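You operate a simulated robot arm through the tools that you are given. There is no shell and no other tool.

You are at the controls of a simulated two-armed robot. One attempt, no reset.

JOB
Clear the faults that the screen names, then start the pump.
Fine: pull the emergency stop free, push the loose plug home, press Reset, then Start; bench switch, both dials and Run bench stay.

It is judged by the outcome, as a careful person would: the job done as asked, and still so three seconds after it is handed in. It fails if anything else is knocked over, pushed out of place, dropped, spilled or broken.

ROBOT AND FRAMES
Two 7-joint arms with fingered hands on one trunk, on a base that drives. Base frame: it is fixed to the floor where the robot stands at the start and does not move with it; the origin is under the middle of the robot, x ahead of it, y to its left, z up. Readings come in m, degrees, newtons and seconds.
The left shoulder is at the start at [0.08, 0.197, 1.44], the right one opposite. With the tool pointing down near the work surface each hand reaches from about 0.1 to 0.76 m from the robot's upright axis, wherever it stands, measured 20 degrees to its own side. Places, roughly: bench switch [0.9, 0.4, 1]; flow plug [1, -0.5, 1.1]; green run button [0.9, 0.1, 1]; green start button [0.7, 0.4, 1]; left console [1.2, 0, 1]; load dial [0.7, 0.2, 0.8]; orange reset button [0.7, 0.2, 1]; pressure dial [0.9, 0.2, 1]; red emergency stop button [0.8, 0, 1]; speed plug [1, -0.5, 1.4]; torque plug [1, -0.5, 1.3]. Payload 4 kg a hand.
Tool frame (each hand has its own): the origin (TCP) lies between the finger pads and is the grasp point; the fingertips stand 0.026 m ahead of it; z points along the fingers, y is the line along which they close. The gripper opens to 0.132 m. The gripper's body begins 0.073 m behind the TCP. The gripper is a hand of 4 fingers: y runs from the thumb to the fingers, the wrist lies at [0, 0, -0.239] in the tool frame, and closing takes about 1.5 s.
Orientation is that of the tool frame in the base frame, as [roll, pitch, yaw] about the fixed x, y, z axes, in that order (R = Rz(yaw) Ry(pitch) Rx(roll)). With the fingers straight down and closing along the base's y, the tool's x points along the base's -x, its y along +y and its z along -z.

CONTROLS
- The arms move only by the tool arm_command. It takes "left_motion", "right_motion" or both (then of equal length, played together; a hand with none holds still); each is text: rows parted by semicolons, each of 6 numbers parted by spaces: the shift along the tool's x, y, z in units of 50 mm (1.0 is 50 mm), then the turn, a rotation vector about the tool's x, y, z in units of 8 degrees (1.0 is 8 degrees). In form: x y z rx ry rz; .... A call has 1 to 20 rows; each row shifts and turns the commanded pose from where the row before left it, along the tool's axes as they then stand. "left_hand" and "right_hand" are, for a hand that has rows, the finger opening in cm, from 0 to 13.2, set as the call begins (left out, the last holds). A call with a number of a shift or a turn outside -1 to 1 is refused whole. A row lasts 0.2 s, in which the tool goes at most 0.05 m and 8.6 degrees; a call with a longer step from one row to the next is refused whole, and so is a gripper value outside its range. Where a pose cannot be reached the arm comes as near as it can. A force on the tool above 50 N (or 10 N above the force at the start of the call, whichever is more), or a blocked arm, ends the call early, and 0.2 s more pass. Each finger travels about 0.072 m/s and halts on what it meets, pressing with about 21 N; the grip force reading is that of the motor and also rises with nothing between the fingers. The clock runs only during rows and for 0.2 s after the last one: add rows that do not move to give the fingers time. The reply holds the time, the measured pose of the TCP, the force on the tool along the base axes, the opening and the grip force, in the units named above and with some noise, with the torque about the TCP (base axes, N m) and any sound that the robot's microphone picked up, and new pictures: "show" is both (left out), scene, wrist or none (wrist: the cameras of the hands that moved).
- Cameras (640 x 400 px; columns grow to the right, rows downward): "scene" is now at [0.118, -0.0109, 1.6161]; the picture's right is [-0.14, -0.99, 0.00], its down [-0.60, 0.08, -0.79] and it looks along [0.79, -0.11, -0.61] (base axes); focal length 270 px, centre (320, 200). "left" rides on the left gripper at [-0.068, 0.002, -0.097] in its tool frame; the picture's right is [-0.03, -1.00, 0.00], its down [0.82, -0.02, -0.58] and it looks along [0.58, -0.01, 0.82] (tool axes); focal length 270 px, centre (320, 200). "right" rides on the right gripper at [0.068, 0.002, -0.097] in its tool frame; the picture's right is [-0.03, 1.00, 0.00], its down [-0.82, -0.02, -0.58] and it looks along [-0.58, -0.01, 0.82] (tool axes); focal length 270 px, centre (320, 200). There is no depth. A picture from a camera that has moved, and an enlarged one, comes with that camera's place and axes in the base frame and with its lens.
- raise_lower(by): slides the trunk up (or, below 0, down) by that many m; the arms and the scene camera ride with it, the base frame stays. It gives what a move gives, with no picture.
- steer(legs): drives the robot by 1 to 6 legs, each [ahead, left, turn to the left] in m, m and degrees, along the robot's own axes; the way and the turn of a leg run together, so that a leg with both is an arc; at most 1.5 m and 180 degrees a leg. The arms and the cameras ride along, it lands a little off, and it stops where it bumps. It gives what a move gives, and a new picture of the scene camera.
- set_fingers(finger1, finger2, finger3, thumb_bend, hand): sets how far each is bent, from 0 (flat) to 1 (curled in); at 0.3 the hand is open as for a grip, at 0.7 the pads meet at the TCP. One left out holds its place. A second passes; each finger stops where it meets its share of the squeeze, and holds until it gets a number again. A gripper value or a shape takes the hand back. It gives what a move gives, with no picture; readings hold the bend of each and the force on the fingers (four entries, about 0 where the hand has none), thumb and palm.
- set_grasp(shape, hand): the hand has 4 fingers and takes this shape, open, in about a second: jaw (thumb against the fingers, like two jaws); tri (thumb and two fingers); tip (a fingertip pinch); poke (one finger out to press); point (the index stretched); flat (the hand flat); cup (the hand cupped); fist (a fist). The gripper value then closes the fingers along that shape, each until it touches; the sizes above hold for jaw. It gives what a move gives, with no picture.
- aim_head(pan, tilt): turns the head with the scene camera to pan (to the left, within 86 degrees either way) and tilt (down, from -29 to 69), counted from straight ahead of the robot. It gives what a move gives, and a new picture of the scene camera.
- zoom(camera, box): a new picture of the part [left, top, right, bottom] of that camera's present view, enlarged. The clock stands still meanwhile.
- hand_in(): hands the job in; it is judged then, once.

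Places have to be worked out from the pictures, the camera data and where the tool is seen. Open the grippers and draw the arms clear of the work before you hand the job in, unless the task says otherwise.

The tools are called after "Request:" as name(argument=value, ...) on one line, values as JSON. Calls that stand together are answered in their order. arm_command: Moves the arms, as the interface text tells. Its arguments: {"type":"object","properties":{"left_motion":{"type":"string"},"left_hand":{"type":"number"},"right_motion":{"type":"string"},"right_hand":{"type":"number"},"show":{"type":"string","enum":["both","scene","wrist","none"]}},"required":[]} The other tools are called the same way: raise_lower (by) slides the trunk up or down; set_grasp (shape, hand) gives the hand a shape; set_fingers (finger1, finger2, finger3, thumb_bend, hand) moves the fingers one by one; steer (legs) drives the base; aim_head (pan, tilt) turns the head that bears the scene camera; zoom (camera, box) takes an enlarged picture of a part of a camera's view; hand_in () hands the job in.

At the start:

```text
time_s: 0.0
left_eef_pos: [0.3709, 0.1125, 1.0005]
left_tcp_rot: [180.0, -0.1, 179.9]
left_wrist_force: [-0.3, -0.4, 0.3]
left_moment: [-0.02, 0.0, 0.0]
left_grip_width: 0.1318
left_finger_force: 0.0
left_shape: jaw
left_bend: [0.3, 0.3, 0.3, 0.3]
left_finger forces: [0.0, 0.1, 0.0, 0.1, 0.1, 0.1]
right_eef_pos: [0.3902, -0.2798, 1.0188]
right_tcp_rot: [-179.1, 3.6, 179.2]
right_wrist_force: [0.2, -0.3, 0.6]
right_moment: [0.04, -0.01, 0.01]
right_grip_width: 0.1319
right_finger_force: 0.1
right_shape: jaw
right_bend: [0.3, 0.3, 0.3, 0.3]
right_finger forces: [0.0, 0.0, 0.1, 0.0, 0.1, 0.1]
trunk travel left (down, up): [-0.75, 0.09]
robot x, y, heading: [-0.0008, -0.0008, 0.1]
head pan, tilt: [-8.0, 37.5]
```

scene: 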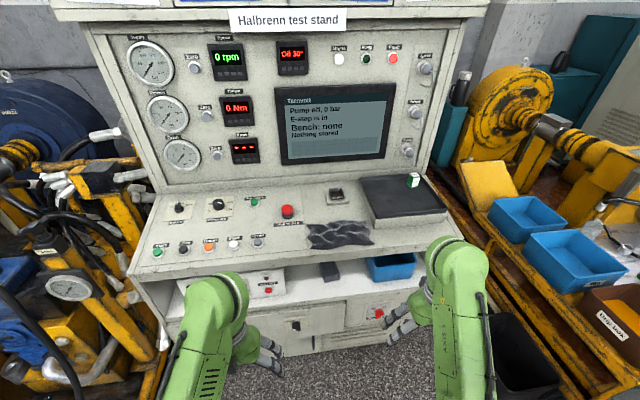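
right: 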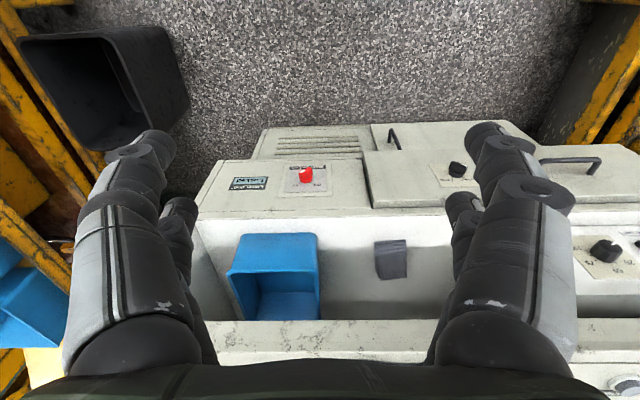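
left: 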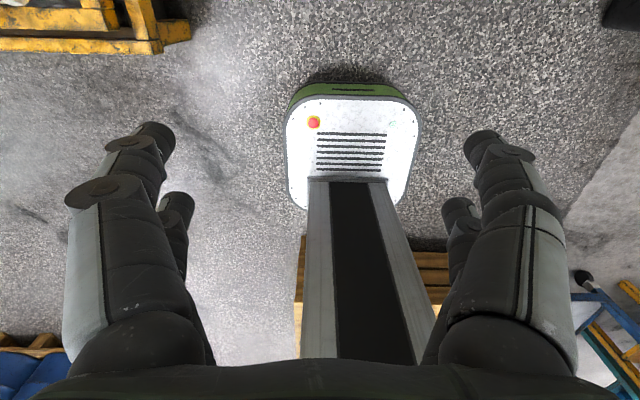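

The screen reads "Pump off, 0 bar / E-stop is in / Bench: none / Nothing stored". I zoom into the console, the screen and the plugs to read everything.

Request:
zoom(camera="scene", box=[130, 170, 380, 290])

Request:
zoom(camera="scene", box=[270, 30, 450, 170])

Request:
zoom(camera="scene", box=[360, 30, 480, 170])

Request:
zoom(camera="scene", box=[100, 20, 280, 180])

```text
2.56 times, centred on (255, 230) of scene
camera zoom: at [0.118, -0.0109, 1.6161], right [-0.14, -0.99, 0.0], down [-0.6, 0.08, -0.79], along [0.79, -0.11, -0.61], focal length 692 px, centre (486, 123)
```

zoom: 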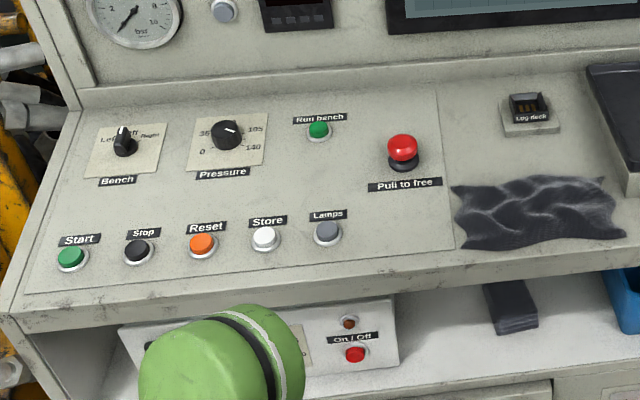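

```text
2.86 times, centred on (360, 100) of scene
camera zoom: at [0.118, -0.0109, 1.6161], right [-0.14, -0.99, 0.0], down [-0.6, 0.08, -0.79], along [0.79, -0.11, -0.61], focal length 772 px, centre (206, 486)
```

zoom: 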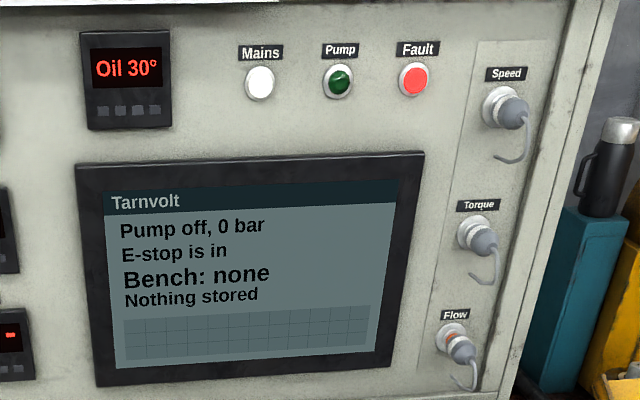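

```text
2.86 times, centred on (420, 100) of scene
camera zoom: at [0.118, -0.0109, 1.6161], right [-0.14, -0.99, 0.0], down [-0.6, 0.08, -0.79], along [0.79, -0.11, -0.61], focal length 772 px, centre (34, 486)
```

zoom: 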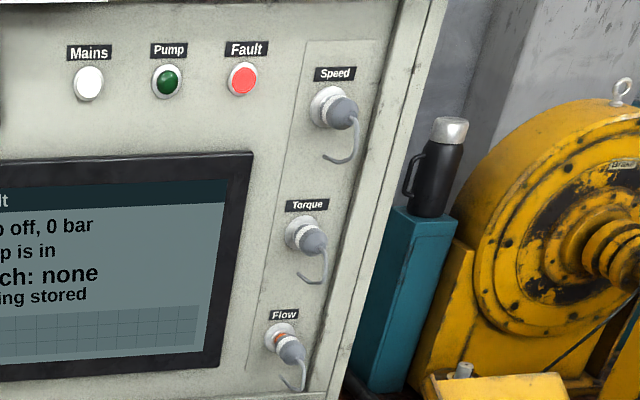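

```text
2.50 times, centred on (190, 100) of scene
camera zoom: at [0.118, -0.0109, 1.6161], right [-0.14, -0.99, 0.0], down [-0.6, 0.08, -0.79], along [0.79, -0.11, -0.61], focal length 676 px, centre (645, 450)
```

zoom: 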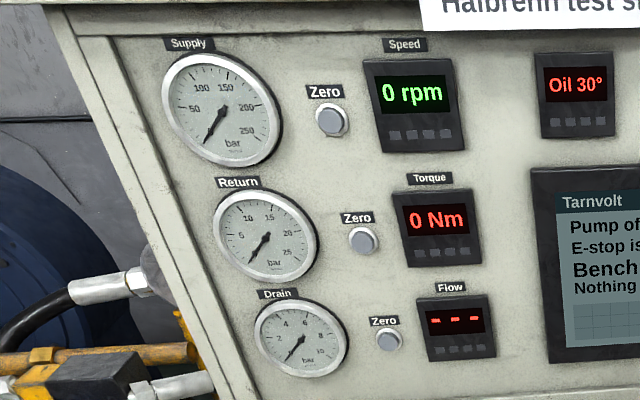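

The screen asks for the E-stop. The Flow meter shows "---" and the Flow plug shows an orange band, so Flow is the loose one. I lift both hands clear of the desk height before driving closer.

Request:
arm_command(left_motion="0 0 -1 0 0 0; 0 0 -1 0 0 0; 0 0 -1 0 0 0; 0 0 -1 0 0 0", right_motion="0 0 -1 0 0 0; 0 0 -1 0 0 0; 0 0 -1 0 0 0; 0 0 -1 0 0 0", show="both")

```text
time_s: 1.0
left_eef_pos: [0.3709, 0.1117, 1.0134]
left_tcp_rot: [-180.0, 0.0, 179.9]
left_wrist_force: [0.3, 0.0, -0.2]
left_moment: [-0.02, 0.04, 0.0]
left_grip_width: 0.1319
left_finger_force: 0.1
left_shape: jaw
left_bend: [0.3, 0.3, 0.3, 0.3]
left_finger forces: [0.0, 0.0, 0.0, 0.0, 0.1, 0.1]
left hand out of reach, approached as far as the arm can: row 1, 2, 3, 4
right_eef_pos: [0.3992, -0.2859, 1.0456]
right_tcp_rot: [-178.7, 5.7, 178.7]
right_wrist_force: [-0.4, -0.3, 0.0]
right_moment: [-0.01, 0.02, -0.03]
right_grip_width: 0.1316
right_finger_force: 0.0
right_shape: jaw
right_bend: [0.3, 0.3, 0.3, 0.3]
right_finger forces: [0.0, 0.1, 0.0, 0.0, 0.0, 0.0]
right hand out of reach, approached as far as the arm can: row 1, 2, 3, 4
trunk travel left (down, up): [-0.75, 0.09]
robot x, y, heading: [-0.0013, -0.0012, -0.0]
head pan, tilt: [-8.0, 37.5]
camera scene: at [0.1178, -0.0108, 1.6169], right [-0.14, -0.99, 0.0], down [-0.6, 0.08, -0.79], along [0.79, -0.11, -0.61], focal length 270 px, centre (320, 200)
camera right: at [0.3226, -0.2785, 1.1338], right [0.05, 1.0, -0.02], down [0.75, -0.02, 0.66], along [0.66, -0.05, -0.75], focal length 270 px, centre (320, 200)
camera left: at [0.4399, 0.1138, 1.1089], right [0.03, -1.0, 0.0], down [-0.82, -0.02, 0.58], along [-0.58, -0.01, -0.82], focal length 270 px, centre (320, 200)
```

scene: 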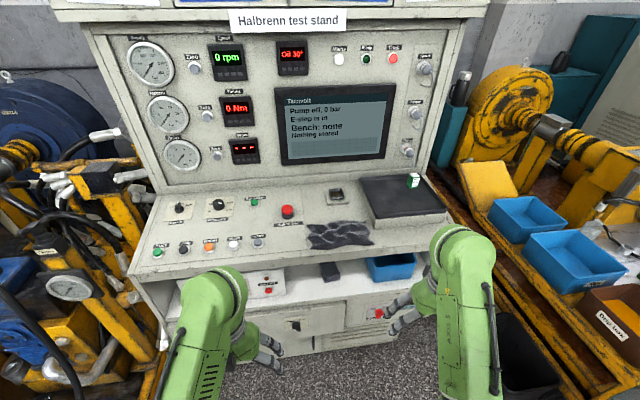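
right: 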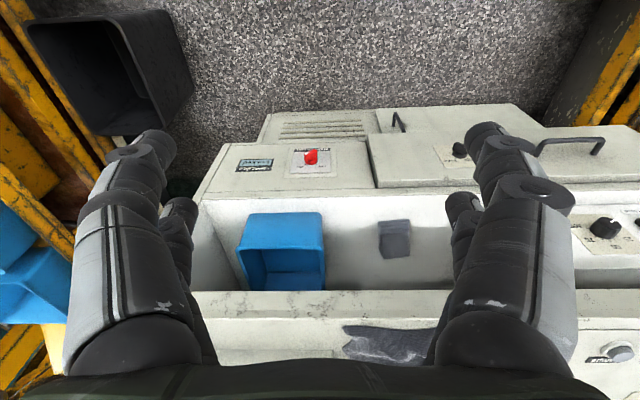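
left: 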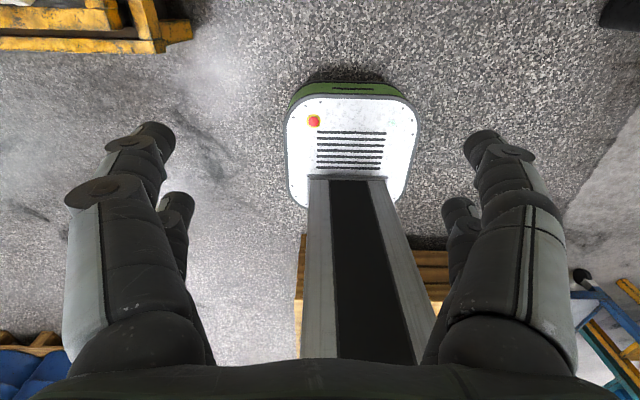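

Hands can't rise with tool down so close to the body, so I raise the trunk fully (hands come to about z 1.10+). After that I'll drive ahead.

Request:
raise_lower(by=0.09)

Request:
aim_head(pan=0, tilt=45)

```text
time_s: 2.2
left_eef_pos: [0.3717, 0.1122, 1.1022]
left_tcp_rot: [-180.0, 0.0, -179.9]
left_wrist_force: [-0.8, 0.6, -1.0]
left_moment: [-0.04, -0.02, -0.03]
left_grip_width: 0.1319
left_finger_force: 0.1
left_shape: jaw
left_bend: [0.3, 0.3, 0.3, 0.3]
left_finger forces: [0.0, 0.1, 0.0, 0.0, 0.0, 0.0]
right_eef_pos: [0.4087, -0.2857, 1.1441]
right_tcp_rot: [-178.2, 7.2, 179.1]
right_wrist_force: [-0.1, 0.9, 0.1]
right_moment: [-0.01, 0.01, 0.01]
right_grip_width: 0.1319
right_finger_force: 0.1
right_shape: jaw
right_bend: [0.3, 0.3, 0.3, 0.3]
right_finger forces: [0.0, 0.0, 0.0, 0.0, 0.1, 0.0]
trunk travel left (down, up): [-0.84, 0.0]
robot x, y, heading: [0.001, -0.0002, -0.2]
head pan, tilt: [-8.0, 37.5]
```

```text
time_s: 2.9
left_eef_pos: [0.3712, 0.1127, 1.1026]
left_tcp_rot: [179.9, 0.0, 179.9]
left_wrist_force: [0.6, 1.2, -0.8]
left_moment: [-0.03, 0.0, -0.03]
left_grip_width: 0.1321
left_finger_force: 0.1
left_shape: jaw
left_bend: [0.3, 0.3, 0.3, 0.3]
left_finger forces: [0.0, 0.1, 0.0, 0.0, 0.0, 0.0]
right_eef_pos: [0.4063, -0.2852, 1.1438]
right_tcp_rot: [-178.4, 7.1, 179.1]
right_wrist_force: [-0.5, 0.3, -0.6]
right_moment: [-0.03, 0.01, 0.01]
right_grip_width: 0.1318
right_finger_force: 0.1
right_shape: jaw
right_bend: [0.3, 0.3, 0.3, 0.3]
right_finger forces: [0.0, 0.0, 0.0, 0.0, 0.0, 0.0]
trunk travel left (down, up): [-0.84, 0.0]
robot x, y, heading: [-0.0022, 0.0005, -0.4]
head pan, tilt: [0.0, 45.0]
camera scene: at [0.1137, 0.0012, 1.6958], right [0.0, -1.0, 0.0], down [-0.71, 0.0, -0.71], along [0.71, 0.0, -0.71], focal length 270 px, centre (320, 200)
```

scene: 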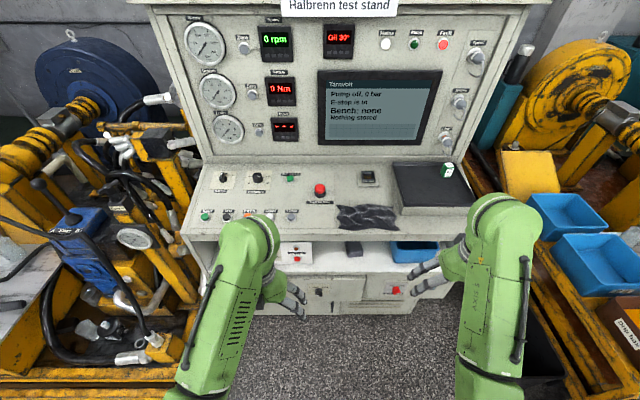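

Now the view is square to the console. I zoom in on the desk and plugs to get precise pixel places for later triangulation.

Request:
zoom(camera="scene", box=[190, 150, 390, 250])

Request:
zoom(camera="scene", box=[400, 20, 520, 190])

Request:
steer(legs=[[0.2, 0, 0]])

```text
3.20 times, centred on (290, 200) of scene
camera zoom: at [0.1137, 0.0012, 1.6958], right [0.0, -1.0, 0.0], down [-0.71, 0.0, -0.71], along [0.71, 0.0, -0.71], focal length 865 px, centre (416, 200)
```

zoom: 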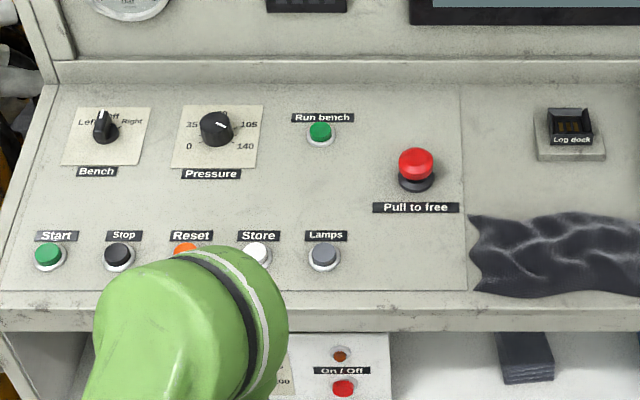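

```text
2.35 times, centred on (460, 105) of scene
camera zoom: at [0.1137, 0.0012, 1.6958], right [0.0, -1.0, 0.0], down [-0.71, 0.0, -0.71], along [0.71, 0.0, -0.71], focal length 636 px, centre (-9, 424)
```

zoom: 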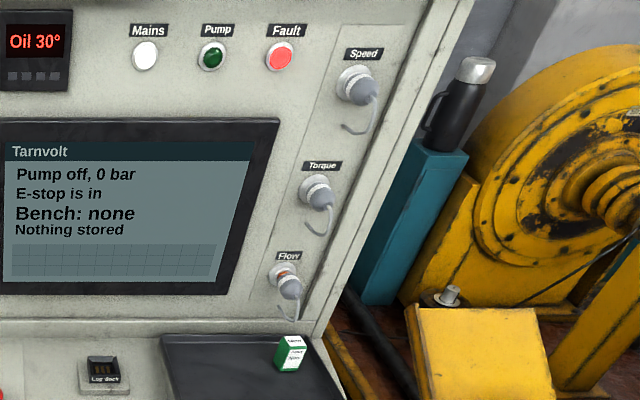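

```text
time_s: 4.5
left_eef_pos: [0.5649, 0.1116, 1.1047]
left_tcp_rot: [180.0, 0.2, 180.0]
left_wrist_force: [-0.1, -0.5, -0.2]
left_moment: [-0.01, -0.02, -0.01]
left_grip_width: 0.132
left_finger_force: 0.0
left_shape: jaw
left_bend: [0.3, 0.3, 0.3, 0.3]
left_finger forces: [0.0, 0.0, 0.0, 0.0, 0.0, 0.0]
right_eef_pos: [0.5994, -0.2862, 1.1432]
right_tcp_rot: [-178.3, 6.9, 179.0]
right_wrist_force: [-1.4, 0.3, 0.1]
right_moment: [-0.02, -0.04, 0.02]
right_grip_width: 0.1319
right_finger_force: 0.1
right_shape: jaw
right_bend: [0.3, 0.3, 0.3, 0.3]
right_finger forces: [0.0, 0.1, 0.0, 0.1, 0.1, 0.0]
trunk travel left (down, up): [-0.84, 0.0]
robot x, y, heading: [0.2018, -0.003, -0.3]
head pan, tilt: [0.0, 45.0]
camera scene: at [0.3057, 0.0012, 1.6959], right [0.0, -1.0, 0.0], down [-0.7, 0.0, -0.71], along [0.71, 0.0, -0.7], focal length 270 px, centre (320, 200)
```

scene: 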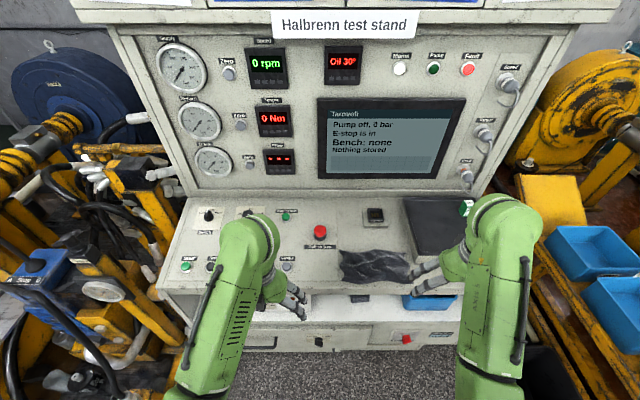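

Zooming from this new camera place to triangulate the E-stop, buttons and plug.

Request:
zoom(camera="scene", box=[160, 190, 360, 290])

Request:
zoom(camera="scene", box=[420, 40, 560, 230])

```text
3.20 times, centred on (260, 240) of scene
camera zoom: at [0.3057, 0.0012, 1.6959], right [0.0, -1.0, 0.0], down [-0.7, 0.0, -0.71], along [0.71, 0.0, -0.7], focal length 865 px, centre (512, 72)
```

zoom: 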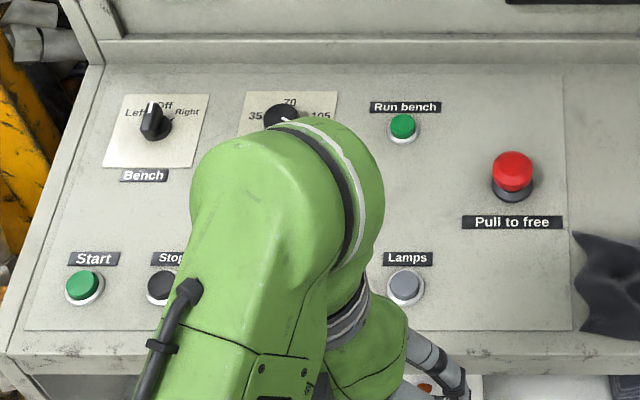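

```text
2.11 times, centred on (490, 135) of scene
camera zoom: at [0.3057, 0.0012, 1.6959], right [0.0, -1.0, 0.0], down [-0.7, 0.0, -0.71], along [0.71, 0.0, -0.7], focal length 569 px, centre (-38, 337)
```

zoom: 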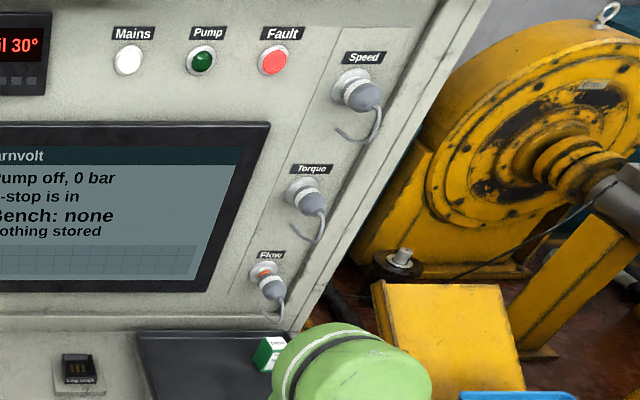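

Triangulating puts the E-stop head near [0.84, 0.00, 1.04] on a panel that slopes about 12°. Start is near [0.735, 0.397, 0.995], Reset near [0.732, 0.248, 0.995], and the Flow plug near [0.97, -0.46, 1.15]. I bring the left hand to a hover above and in front of the E-stop.

Request:
arm_command(left_motion="-0.7 -0.3 -0.3 0 0 0; -0.7 -0.3 -0.3 0 0 0; -0.7 -0.3 -0.1 0 0 0; -0.7 -0.3 0 0 0 0; -0.7 -0.3 0 0 0 0; -0.7 -0.3 0 0 0 0; -0.5 -0.3 0 0 0 0; 0 0 0 0 -0.75 0; 0 0 0 0 -0.75 0; 0 0 0 0 0 0", show="both")

```text
time_s: 6.7
left_eef_pos: [0.8082, 0.0059, 1.1292]
left_tcp_rot: [-179.9, 12.0, -179.9]
left_wrist_force: [-0.8, -0.2, -0.3]
left_moment: [-0.01, 0.02, 0.04]
left_grip_width: 0.1322
left_finger_force: 0.0
left_shape: jaw
left_bend: [0.3, 0.3, 0.3, 0.3]
left_finger forces: [0.0, 0.1, 0.0, 0.0, 0.0, 0.0]
left hand out of reach, approached as far as the arm can: row 1
right_eef_pos: [0.6075, -0.2872, 1.1438]
right_tcp_rot: [-178.3, 7.4, 178.9]
right_wrist_force: [0.0, 0.2, 0.6]
right_moment: [-0.02, -0.01, 0.01]
right_grip_width: 0.1317
right_finger_force: 0.1
right_shape: jaw
right_bend: [0.3, 0.3, 0.3, 0.3]
right_finger forces: [0.1, 0.0, 0.0, 0.1, 0.0, 0.0]
trunk travel left (down, up): [-0.84, 0.0]
robot x, y, heading: [0.1956, 0.001, -0.0]
head pan, tilt: [0.0, 45.0]
camera scene: at [0.3136, 0.0008, 1.6948], right [0.0, -1.0, 0.0], down [-0.71, 0.0, -0.71], along [0.71, 0.0, -0.71], focal length 270 px, centre (320, 200)
camera left: at [0.8547, 0.0078, 1.2379], right [0.02, -1.0, 0.01], down [-0.92, -0.02, 0.4], along [-0.39, -0.01, -0.92], focal length 270 px, centre (320, 200)
```

scene: 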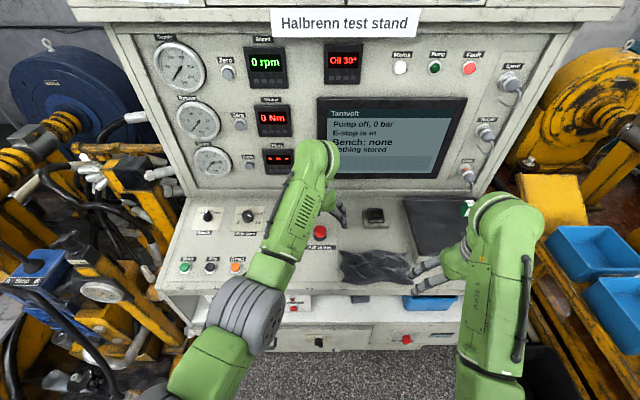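
left: 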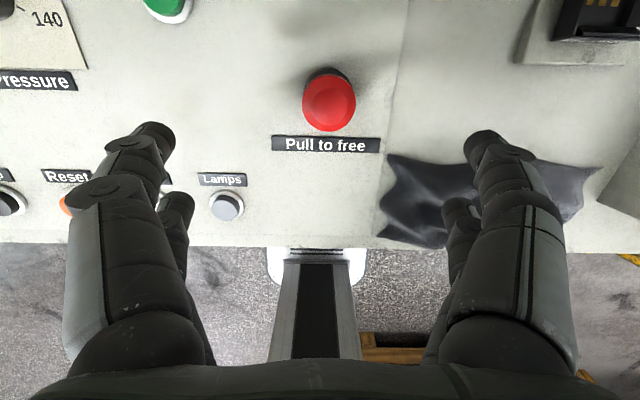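

The left wrist camera puts the E-stop axis at about x 0.846, y 0.001, with the head top near z 1.03 and about 0.037 m across. I narrow the hand to 8 cm, line up over the axis and come halfway down.

Request:
arm_command(left_motion="-0.3 -0.1 0 0 0 0; 0 0 0 0 0 0; 0 0 0.4 0 0 0; 0 0 0.4 0 0 0; 0 0 0.2 0 0 0; 0 0 0 0 0 0", left_hand=8, show="wrist")

```text
time_s: 8.1
left_eef_pos: [0.8314, 0.0014, 1.0858]
left_tcp_rot: [-180.0, 12.0, -180.0]
left_wrist_force: [0.3, 0.6, -0.6]
left_moment: [-0.02, 0.02, -0.02]
left_grip_width: 0.0803
left_finger_force: 0.0
left_shape: jaw
left_bend: [0.71, 0.71, 0.71, 0.7]
left_finger forces: [0.0, 0.0, 0.0, 0.1, 0.0, 0.0]
right_eef_pos: [0.6063, -0.2869, 1.1442]
right_tcp_rot: [-178.2, 7.4, 179.0]
right_wrist_force: [0.3, 0.1, 0.5]
right_moment: [0.01, 0.02, -0.02]
right_grip_width: 0.132
right_finger_force: 0.0
right_shape: jaw
right_bend: [0.3, 0.3, 0.3, 0.3]
right_finger forces: [0.0, 0.0, 0.1, 0.0, 0.1, 0.0]
trunk travel left (down, up): [-0.84, 0.0]
robot x, y, heading: [0.1987, -0.0016, -0.1]
head pan, tilt: [0.0, 45.0]
camera left: at [0.8795, 0.0031, 1.1929], right [0.03, -1.0, 0.01], down [-0.92, -0.02, 0.4], along [-0.4, -0.02, -0.92], focal length 270 px, centre (320, 200)
```

left: 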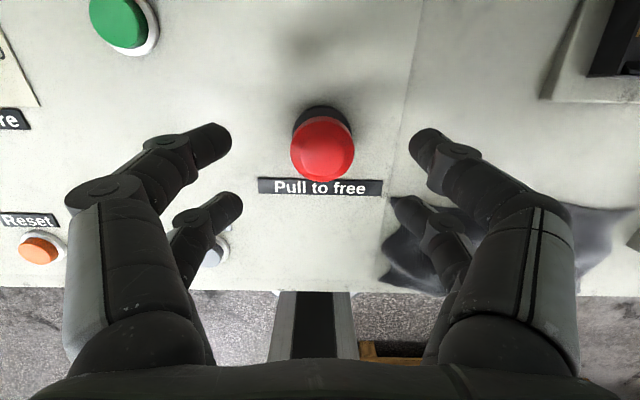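

The head is centred between the fingers and about 0.052 m ahead of the TCP. I go down 0.05 m along the tool so the pads stand around the cap with the tips just off the panel.

Request:
arm_command(left_motion="0 -0.02 0.25 0 0 0; 0 0 0.25 0 0 0; 0 0 0.25 0 0 0; 0 0 0.2 0 0 0; 0 0 0 0 0 0", show="both")

```text
time_s: 9.3
left_eef_pos: [0.8423, 0.0001, 1.0389]
left_tcp_rot: [179.9, 12.0, 180.0]
left_wrist_force: [0.5, -0.1, 0.4]
left_moment: [0.01, 0.01, 0.02]
left_grip_width: 0.0804
left_finger_force: 0.1
left_shape: jaw
left_bend: [0.71, 0.71, 0.71, 0.7]
left_finger forces: [0.0, 0.1, 0.1, 0.0, 0.0, 0.0]
right_eef_pos: [0.6067, -0.2857, 1.1451]
right_tcp_rot: [-178.2, 7.4, 179.0]
right_wrist_force: [-0.2, -0.3, -0.4]
right_moment: [-0.02, 0.0, -0.01]
right_grip_width: 0.1321
right_finger_force: 0.0
right_shape: jaw
right_bend: [0.3, 0.3, 0.3, 0.3]
right_finger forces: [0.0, 0.0, 0.0, 0.0, 0.1, 0.0]
trunk travel left (down, up): [-0.84, 0.0]
robot x, y, heading: [0.1965, -0.0025, 0.0]
head pan, tilt: [0.0, 45.0]
camera scene: at [0.3127, 0.0012, 1.6952], right [0.0, -1.0, 0.0], down [-0.71, 0.0, -0.71], along [0.71, 0.0, -0.71], focal length 270 px, centre (320, 200)
camera left: at [0.8897, 0.0021, 1.1463], right [0.03, -1.0, 0.01], down [-0.92, -0.02, 0.4], along [-0.39, -0.01, -0.92], focal length 270 px, centre (320, 200)
```

scene: 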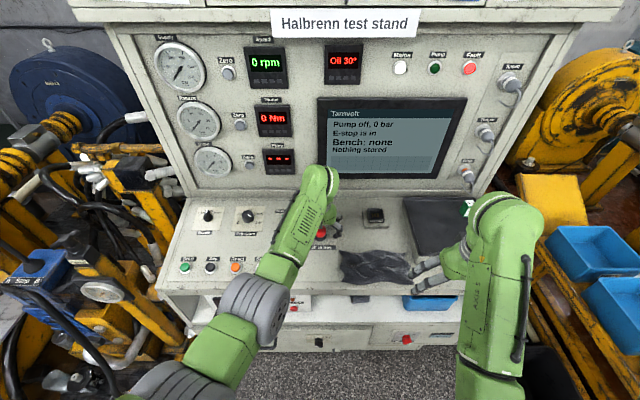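
left: 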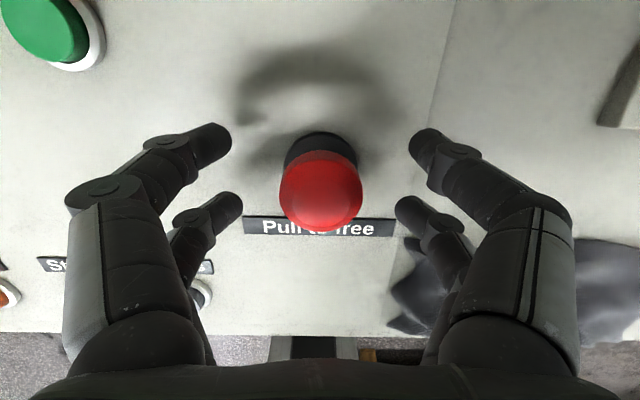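

The cap sits right at the TCP depth with the panel about 0.038 m ahead of the TCP. I go down 5 mm more and close on the cap.

Request:
arm_command(left_motion="0 0 0.1 0 0 0; 0 0 0 0 0 0; 0 0 0 0 0 0; 0 0 0 0 0 0; 0 0 0 0 0 0; 0 0 0 0 0 0; 0 0 0 0 0 0; 0 0 0 0 0 0", left_hand=2, show="wrist")

```text
time_s: 11.1
left_eef_pos: [0.843, 0.0004, 1.0343]
left_tcp_rot: [180.0, 12.1, -180.0]
left_wrist_force: [-0.6, 0.1, -0.6]
left_moment: [-0.01, -0.02, 0.06]
left_grip_width: 0.0208
left_finger_force: 0.0
left_shape: jaw
left_bend: [0.73, 0.72, 0.72, 0.7]
left_finger forces: [0.0, 0.9, 1.3, 0.0, 0.0, 0.1]
right_eef_pos: [0.6081, -0.2863, 1.1444]
right_tcp_rot: [-178.2, 7.4, 178.9]
right_wrist_force: [-0.6, -0.1, 0.4]
right_moment: [0.01, 0.02, 0.06]
right_grip_width: 0.132
right_finger_force: 0.0
right_shape: jaw
right_bend: [0.3, 0.3, 0.3, 0.3]
right_finger forces: [0.1, 0.0, 0.0, 0.0, 0.0, 0.1]
trunk travel left (down, up): [-0.84, 0.0]
robot x, y, heading: [0.1969, -0.0024, -0.2]
head pan, tilt: [0.0, 45.0]
camera left: at [0.8905, 0.0024, 1.1414], right [0.03, -1.0, 0.01], down [-0.92, -0.02, 0.4], along [-0.4, -0.01, -0.92], focal length 270 px, centre (320, 200)
```

left: 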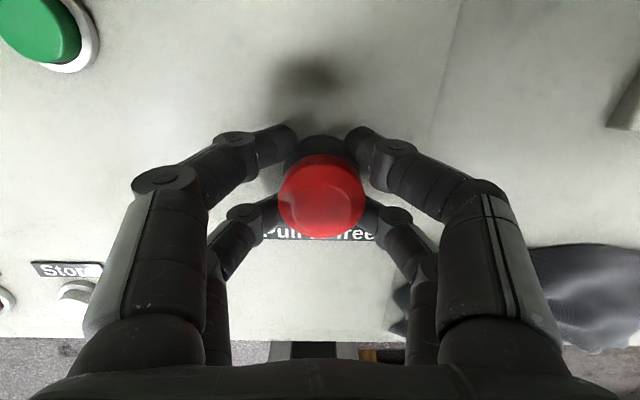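

The fingers have closed around the neck beneath the red cap, so I now pull gently outward along the button's axis.

Request:
arm_command(left_motion="0 0 0 0 0 0; 0 0 -0.06 0 0 0; 0 0 -0.06 0 0 0; 0 0 -0.06 0 0 0; 0 0 -0.06 0 0 0; 0 0 -0.06 0 0 0; 0 0 0 0 0 0", left_hand=1.5, show="both")

```text
time_s: 12.7
left_eef_pos: [0.8399, -0.0, 1.0502]
left_tcp_rot: [180.0, 12.2, 179.9]
left_wrist_force: [-2.1, -0.3, -5.2]
left_moment: [-0.03, 0.05, 0.0]
left_grip_width: 0.0158
left_finger_force: 0.1
left_shape: jaw
left_bend: [0.72, 0.71, 0.7, 0.7]
left_finger forces: [0.3, 2.9, 3.4, 0.0, 0.8, 0.1]
right_eef_pos: [0.6073, -0.2873, 1.1444]
right_tcp_rot: [-178.2, 7.4, 179.0]
right_wrist_force: [0.4, 0.8, -0.6]
right_moment: [0.0, -0.03, 0.0]
right_grip_width: 0.1321
right_finger_force: 0.0
right_shape: jaw
right_bend: [0.3, 0.3, 0.3, 0.3]
right_finger forces: [0.0, 0.0, 0.1, 0.0, 0.1, 0.1]
trunk travel left (down, up): [-0.84, 0.0]
robot x, y, heading: [0.1993, -0.0016, 0.0]
head pan, tilt: [0.0, 45.0]
camera scene: at [0.3117, 0.001, 1.6953], right [0.0, -1.0, 0.0], down [-0.71, 0.0, -0.71], along [0.71, 0.0, -0.71], focal length 270 px, centre (320, 200)
camera left: at [0.8868, 0.0021, 1.1575], right [0.03, -1.0, 0.01], down [-0.92, -0.02, 0.39], along [-0.39, -0.02, -0.92], focal length 270 px, centre (320, 200)
```

scene: 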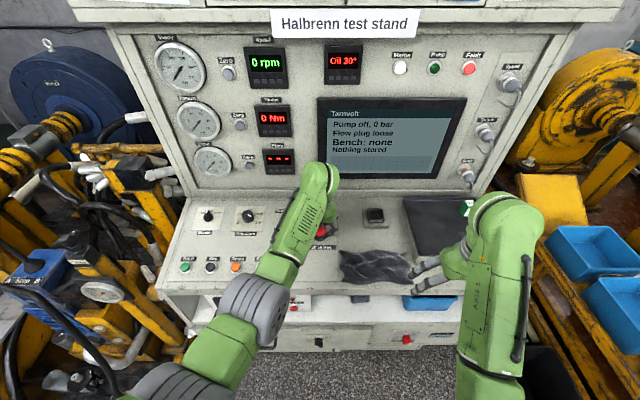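
left: 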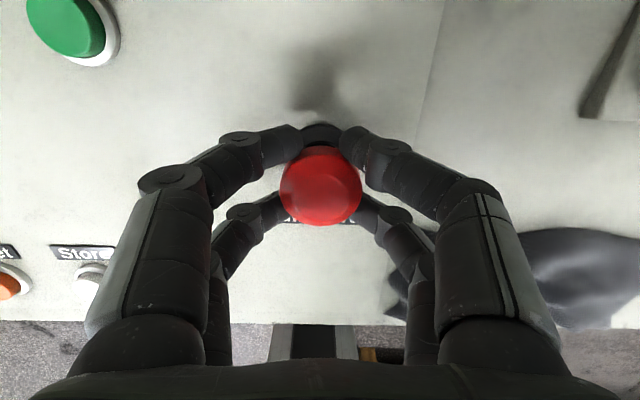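

The screen now reads "Flow plug loose", so the E-stop is out. I open to 8 cm, wait for the fingers, then rise straight off along the axis.

Request:
arm_command(left_motion="0 0 0 0 0 0; 0 0 0 0 0 0; 0 0 0 0 0 0; 0 0 0 0 0 0; 0 0 0 0 0 0; 0 0 0 0 0 0; 0 0 0 0 0 0", left_hand=8.5, show="wrist")

```text
time_s: 14.3
left_eef_pos: [0.839, 0.001, 1.0482]
left_tcp_rot: [180.0, 12.0, -180.0]
left_wrist_force: [0.4, 0.2, 0.0]
left_moment: [-0.04, -0.03, -0.03]
left_grip_width: 0.0846
left_finger_force: 0.0
left_shape: jaw
left_bend: [0.7, 0.7, 0.7, 0.65]
left_finger forces: [0.0, 0.0, 0.1, 0.1, 0.1, 0.1]
right_eef_pos: [0.6074, -0.2871, 1.1462]
right_tcp_rot: [-178.2, 7.4, 178.9]
right_wrist_force: [0.0, -0.1, 0.2]
right_moment: [0.01, 0.02, 0.0]
right_grip_width: 0.132
right_finger_force: 0.0
right_shape: jaw
right_bend: [0.3, 0.3, 0.3, 0.3]
right_finger forces: [0.0, 0.0, 0.0, 0.0, 0.0, 0.0]
trunk travel left (down, up): [-0.84, 0.0]
robot x, y, heading: [0.1985, -0.0044, 0.0]
head pan, tilt: [0.0, 45.0]
camera left: at [0.8874, 0.0023, 1.1562], right [0.03, -1.0, 0.01], down [-0.92, -0.02, 0.4], along [-0.4, -0.01, -0.92], focal length 270 px, centre (320, 200)
```

left: 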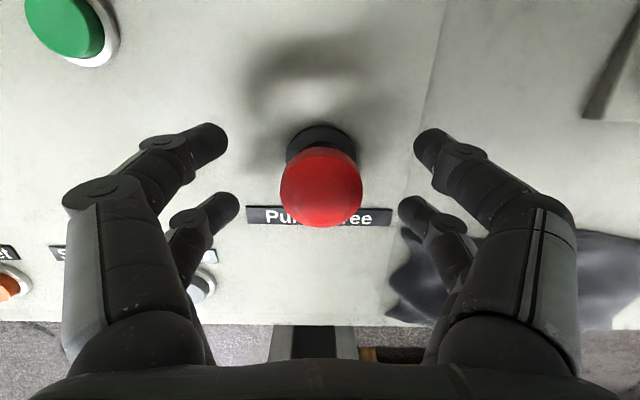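

Fingers are clear of the cap. I rise off the E-stop and carry the left hand over towards the Reset button, out of the way.

Request:
arm_command(left_motion="0 0 -0.5 0 0 0; 0 0 -0.7 0 0 0; 0 0 -0.8 0 0 0; 0.36 0.71 -0.08 0 0 0; 0.36 0.71 -0.08 0 0 0; 0.36 0.71 -0.08 0 0 0; 0.36 0.71 -0.08 0 0 0; 0.36 0.71 -0.08 0 0 0; 0.36 0.71 -0.08 0 0 0; 0.36 0.71 -0.08 0 0 0; 0 0 0 0 0 0", show="both")

```text
time_s: 16.7
left_eef_pos: [0.6912, 0.248, 1.1467]
left_tcp_rot: [180.0, 11.9, -180.0]
left_wrist_force: [0.5, 0.7, -0.4]
left_moment: [-0.01, -0.04, 0.01]
left_grip_width: 0.0848
left_finger_force: 0.0
left_shape: jaw
left_bend: [0.7, 0.7, 0.7, 0.65]
left_finger forces: [0.0, 0.0, 0.1, 0.0, 0.1, 0.0]
right_eef_pos: [0.6079, -0.2861, 1.145]
right_tcp_rot: [-178.3, 7.5, 179.0]
right_wrist_force: [-0.5, -0.6, -0.5]
right_moment: [0.01, 0.02, 0.01]
right_grip_width: 0.1319
right_finger_force: 0.1
right_shape: jaw
right_bend: [0.3, 0.3, 0.3, 0.3]
right_finger forces: [0.1, 0.1, 0.0, 0.1, 0.0, 0.0]
trunk travel left (down, up): [-0.84, 0.0]
robot x, y, heading: [0.201, -0.0008, -0.1]
head pan, tilt: [0.0, 45.0]
camera scene: at [0.3129, 0.0012, 1.6952], right [0.0, -1.0, 0.0], down [-0.71, 0.0, -0.71], along [0.71, 0.0, -0.71], focal length 270 px, centre (320, 200)
camera left: at [0.7373, 0.2508, 1.255], right [0.02, -1.0, 0.01], down [-0.92, -0.02, 0.4], along [-0.39, -0.01, -0.92], focal length 270 px, centre (320, 200)
```

scene: 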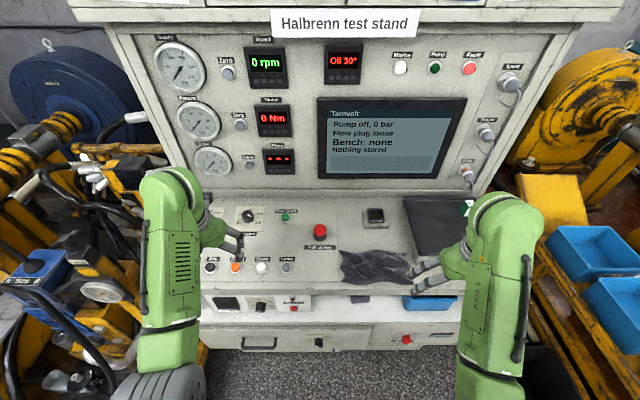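
left: 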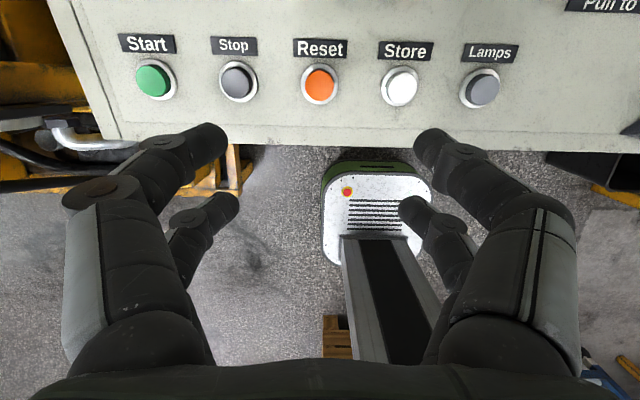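

The E-stop cap stands proud and the screen asks for the Flow plug. The wrist view fixes Reset at [0.7385, 0.251] and Start at [0.737, 0.3965]. I move the right hand ahead and right towards the plug, tilting it to about 45° so its camera looks straight at the plug.

Request:
arm_command(right_motion="-0.5 -0.57 -0.3 0 0 0; -0.5 -0.57 -0.3 0 0 0; -0.5 -0.57 -0.3 0 0 0; -0.5 -0.57 -0.2 0 0 0; -0.5 -0.57 -0.2 0 0 0; -0.5 -0.57 -0.2 0 0 0; 0 0 0 0 -0.94 0; 0 0 0 0 -0.94 0; 0 0 0 0 -0.94 0; 0 0 0 0 -0.94 0; 0 0 0 0 -0.94 0; 0 0 0 0 0 0", show="both")

```text
time_s: 19.3
left_eef_pos: [0.6899, 0.249, 1.146]
left_tcp_rot: [180.0, 12.1, 179.9]
left_wrist_force: [0.8, 0.2, 0.3]
left_moment: [0.0, -0.02, -0.01]
left_grip_width: 0.0848
left_finger_force: 0.1
left_shape: jaw
left_bend: [0.7, 0.7, 0.7, 0.65]
left_finger forces: [0.0, 0.0, 0.0, 0.0, 0.0, 0.0]
right_eef_pos: [0.7454, -0.4589, 1.2254]
right_tcp_rot: [-177.8, 44.3, -179.6]
right_wrist_force: [0.6, 0.7, 0.3]
right_moment: [-0.03, -0.01, -0.03]
right_grip_width: 0.132
right_finger_force: 0.0
right_shape: jaw
right_bend: [0.3, 0.3, 0.3, 0.3]
right_finger forces: [0.0, 0.0, 0.0, 0.1, 0.0, 0.0]
right hand out of reach, approached as far as the arm can: row 1, 2
trunk travel left (down, up): [-0.84, 0.0]
robot x, y, heading: [0.1998, -0.0009, 0.2]
head pan, tilt: [0.0, 45.0]
camera scene: at [0.3127, 0.0013, 1.6952], right [0.0, -1.0, 0.0], down [-0.71, 0.0, -0.71], along [0.71, 0.0, -0.71], focal length 270 px, centre (320, 200)
camera right: at [0.6294, -0.4525, 1.2459], right [0.04, 1.0, -0.01], down [0.18, 0.0, 0.98], along [0.98, -0.04, -0.18], focal length 270 px, centre (320, 200)
```

scene: 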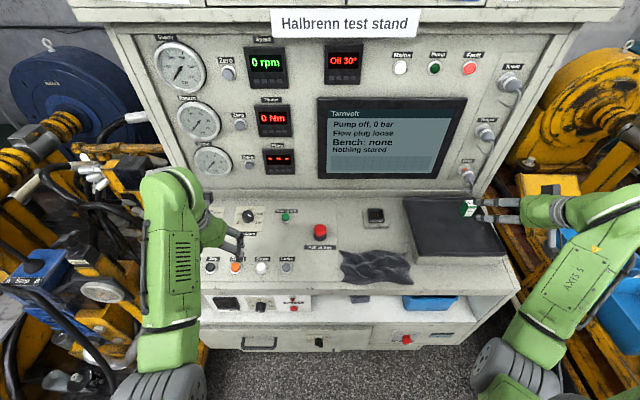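
right: 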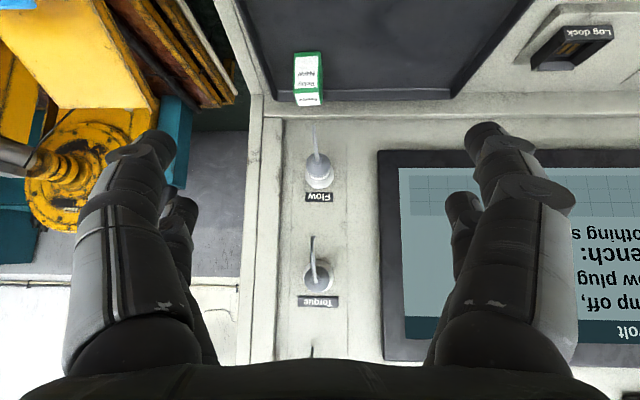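

The right wrist view (upside down, its down is world up) shows the Flow plug almost straight ahead with its cable hanging down and the small green box on the lid below. I zoom to see the plug.

Request:
zoom(camera="right", box=[240, 40, 400, 140])

Request:
zoom(camera="right", box=[260, 110, 380, 320])

Request:
zoom(camera="scene", box=[430, 120, 550, 240])

```text
4.00 times, centred on (320, 90) of right
camera zoom: at [0.6294, -0.4525, 1.2459], right [0.04, 1.0, -0.01], down [0.18, 0.0, 0.98], along [0.98, -0.04, -0.18], focal length 1081 px, centre (320, 640)
```

zoom: 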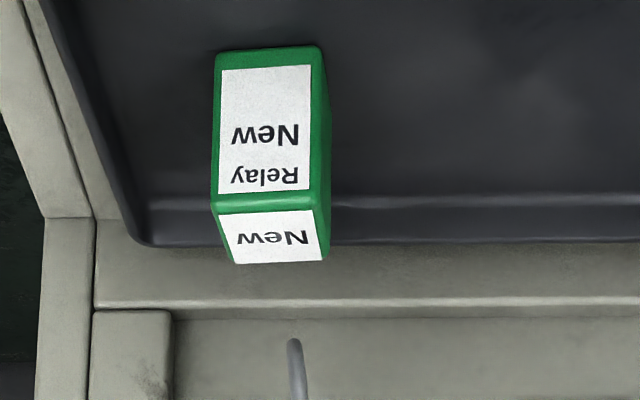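

```text
1.90 times, centred on (320, 215) of right
camera zoom: at [0.6294, -0.4525, 1.2459], right [0.04, 1.0, -0.01], down [0.18, 0.0, 0.98], along [0.98, -0.04, -0.18], focal length 515 px, centre (320, 171)
```

zoom: 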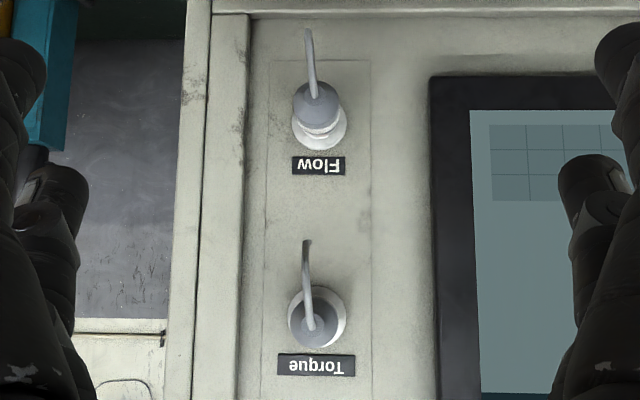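

```text
3.33 times, centred on (490, 180) of scene
camera zoom: at [0.3127, 0.0013, 1.6952], right [0.0, -1.0, 0.0], down [-0.71, 0.0, -0.71], along [0.71, 0.0, -0.71], focal length 901 px, centre (-247, 267)
```

zoom: 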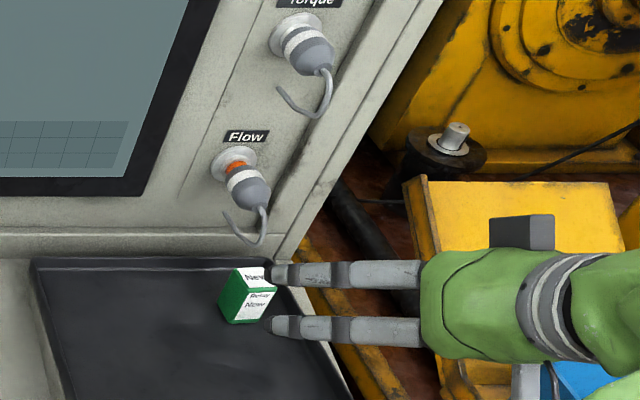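

The plug is a grey cap with a white collar and the orange band still showing, and its cable exits from the rear centre. I'll press its rear with one stretched finger, so I set both hands to "poke" and look at where the finger stands.

Request:
set_grasp(shape="poke", hand="right")

Request:
set_grasp(shape="poke", hand="left")

Request:
arm_command(right_motion="0 0 0 0 -0.8 0; 0 0 0 0 -0.8 0; 0 0 0 0 -0.8 0; 0 0 0 0 0 0", left_motion="0 0 0 0 0 0; 0 0 0 0 0 0; 0 0 0 0 0 0; 0 0 0 0 0 0", show="both")

```text
time_s: 20.2
left_eef_pos: [0.6898, 0.2484, 1.1464]
left_tcp_rot: [-180.0, 12.0, -179.9]
left_wrist_force: [0.5, -0.4, -0.4]
left_moment: [-0.01, -0.01, -0.03]
left_grip_width: 0.0845
left_finger_force: 0.1
left_shape: jaw
left_bend: [0.7, 0.7, 0.7, 0.65]
left_finger forces: [0.0, 0.0, 0.0, 0.0, 0.0, 0.0]
right_eef_pos: [0.7468, -0.4585, 1.2265]
right_tcp_rot: [-177.8, 44.2, -179.7]
right_wrist_force: [-0.4, -0.2, -1.0]
right_moment: [0.01, 0.01, 0.0]
right_grip_width: 0.0
right_finger_force: 0.0
right_shape: poke
right_bend: [1.0, 1.0, 1.0, 0.34]
right_finger forces: [0.0, 0.1, 0.1, 0.1, 0.0, 0.0]
trunk travel left (down, up): [-0.84, 0.0]
robot x, y, heading: [0.2013, -0.0017, 0.0]
head pan, tilt: [0.0, 45.0]
```

```text
time_s: 21.1
left_eef_pos: [0.6907, 0.2484, 1.1475]
left_tcp_rot: [-179.9, 11.9, 180.0]
left_wrist_force: [-0.5, 0.7, 0.0]
left_moment: [0.02, 0.02, -0.01]
left_grip_width: 0.0001
left_finger_force: 0.1
left_shape: poke
left_bend: [1.0, 1.0, 1.0, 0.34]
left_finger forces: [0.0, 0.0, 0.0, 0.1, 0.0, 0.0]
right_eef_pos: [0.7446, -0.4587, 1.2244]
right_tcp_rot: [-177.7, 44.2, -179.5]
right_wrist_force: [0.6, -0.5, 0.0]
right_moment: [-0.01, -0.03, 0.01]
right_grip_width: 0.0
right_finger_force: 0.1
right_shape: poke
right_bend: [1.0, 1.0, 1.0, 0.34]
right_finger forces: [0.0, 0.1, 0.0, 0.0, 0.2, 0.0]
trunk travel left (down, up): [-0.84, 0.0]
robot x, y, heading: [0.197, -0.0004, -0.1]
head pan, tilt: [0.0, 45.0]
```

```text
time_s: 22.1
left_eef_pos: [0.6896, 0.2495, 1.1469]
left_tcp_rot: [180.0, 12.0, -180.0]
left_wrist_force: [0.4, 0.0, 0.2]
left_moment: [-0.01, 0.01, 0.02]
left_grip_width: 0.0
left_finger_force: 0.1
left_shape: poke
left_bend: [1.0, 1.0, 1.0, 0.34]
left_finger forces: [0.0, 0.0, 0.0, 0.0, 0.1, 0.1]
right_eef_pos: [0.7502, -0.4212, 1.2627]
right_tcp_rot: [-175.0, 56.3, -178.7]
right_wrist_force: [-0.5, 0.4, 0.3]
right_moment: [0.05, 0.04, 0.01]
right_grip_width: 0.0
right_finger_force: 0.0
right_shape: poke
right_bend: [1.0, 1.0, 1.0, 0.34]
right_finger forces: [0.0, 0.1, 0.0, 0.0, 0.0, 0.0]
right hand out of reach, approached as far as the arm can: row 1, 2, 3
trunk travel left (down, up): [-0.84, 0.0]
robot x, y, heading: [0.2001, 0.0007, -0.1]
head pan, tilt: [0.0, 45.0]
camera scene: at [0.3118, 0.0025, 1.6953], right [0.0, -1.0, 0.0], down [-0.71, 0.0, -0.71], along [0.71, 0.0, -0.71], focal length 270 px, centre (320, 200)
camera right: at [0.6316, -0.413, 1.2583], right [0.06, 1.0, -0.03], down [-0.03, 0.03, 1.0], along [1.0, -0.06, 0.03], focal length 270 px, centre (320, 200)
camera left: at [0.7367, 0.2515, 1.255], right [0.03, -1.0, 0.01], down [-0.92, -0.02, 0.39], along [-0.39, -0.02, -0.92], focal length 270 px, centre (320, 200)
```

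scene: 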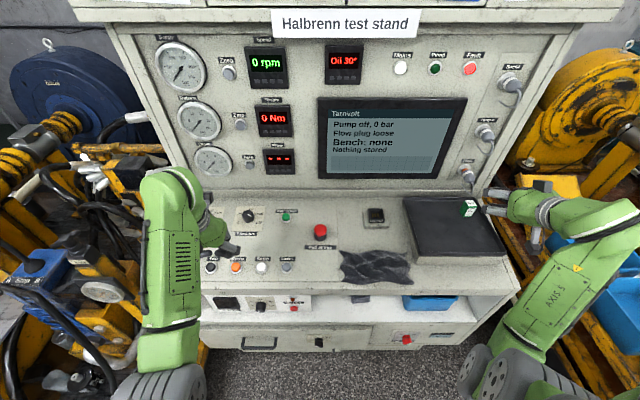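
right: 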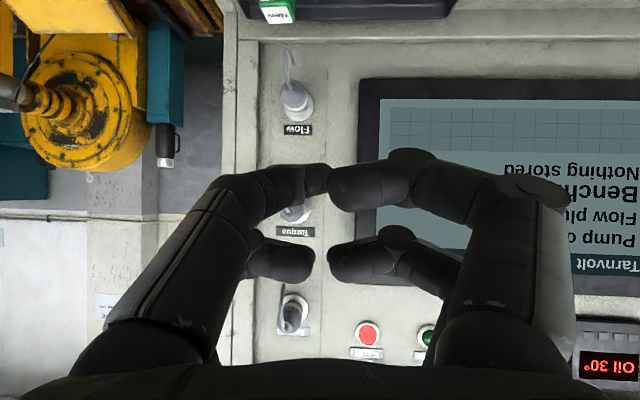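
left: 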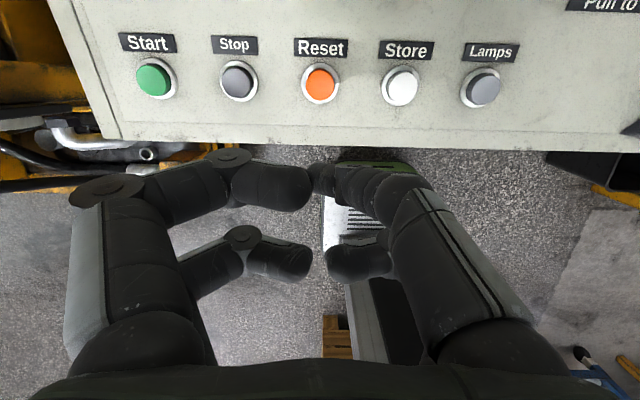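

Both hands took the poke shape. I zoom into the left wrist view and the scene to see which finger sticks out and where its tip is.

Request:
zoom(camera="left", box=[60, 120, 560, 400])

Request:
zoom(camera="scene", box=[130, 150, 290, 290])

Request:
zoom(camera="scene", box=[440, 140, 600, 260])

```text
1.28 times, centred on (310, 260) of left
camera zoom: at [0.7367, 0.2515, 1.255], right [0.03, -1.0, 0.01], down [-0.92, -0.02, 0.39], along [-0.39, -0.02, -0.92], focal length 346 px, centre (333, 123)
```

zoom: 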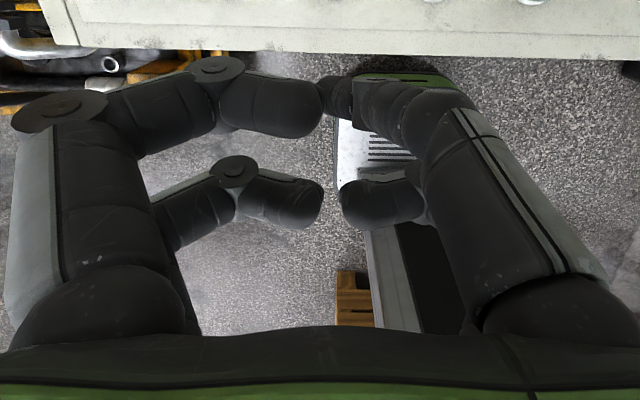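

```text
2.86 times, centred on (210, 220) of scene
camera zoom: at [0.3118, 0.0025, 1.6953], right [0.0, -1.0, 0.0], down [-0.71, 0.0, -0.71], along [0.71, 0.0, -0.71], focal length 772 px, centre (634, 143)
```

zoom: 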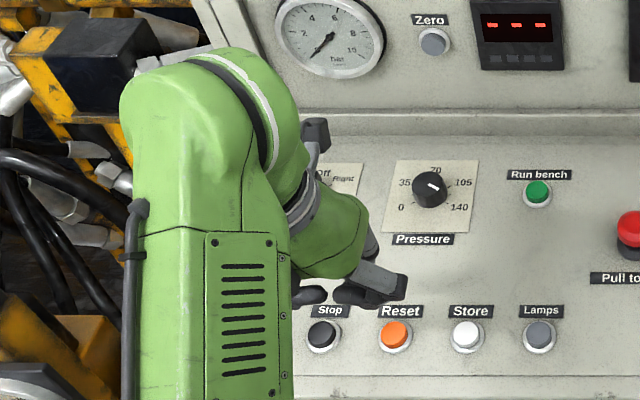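

```text
3.33 times, centred on (520, 200) of scene
camera zoom: at [0.3118, 0.0025, 1.6953], right [0.0, -1.0, 0.0], down [-0.71, 0.0, -0.71], along [0.71, 0.0, -0.71], focal length 901 px, centre (-347, 200)
```

zoom: 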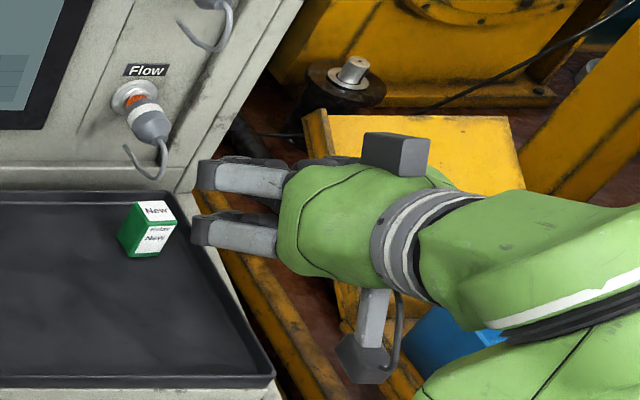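

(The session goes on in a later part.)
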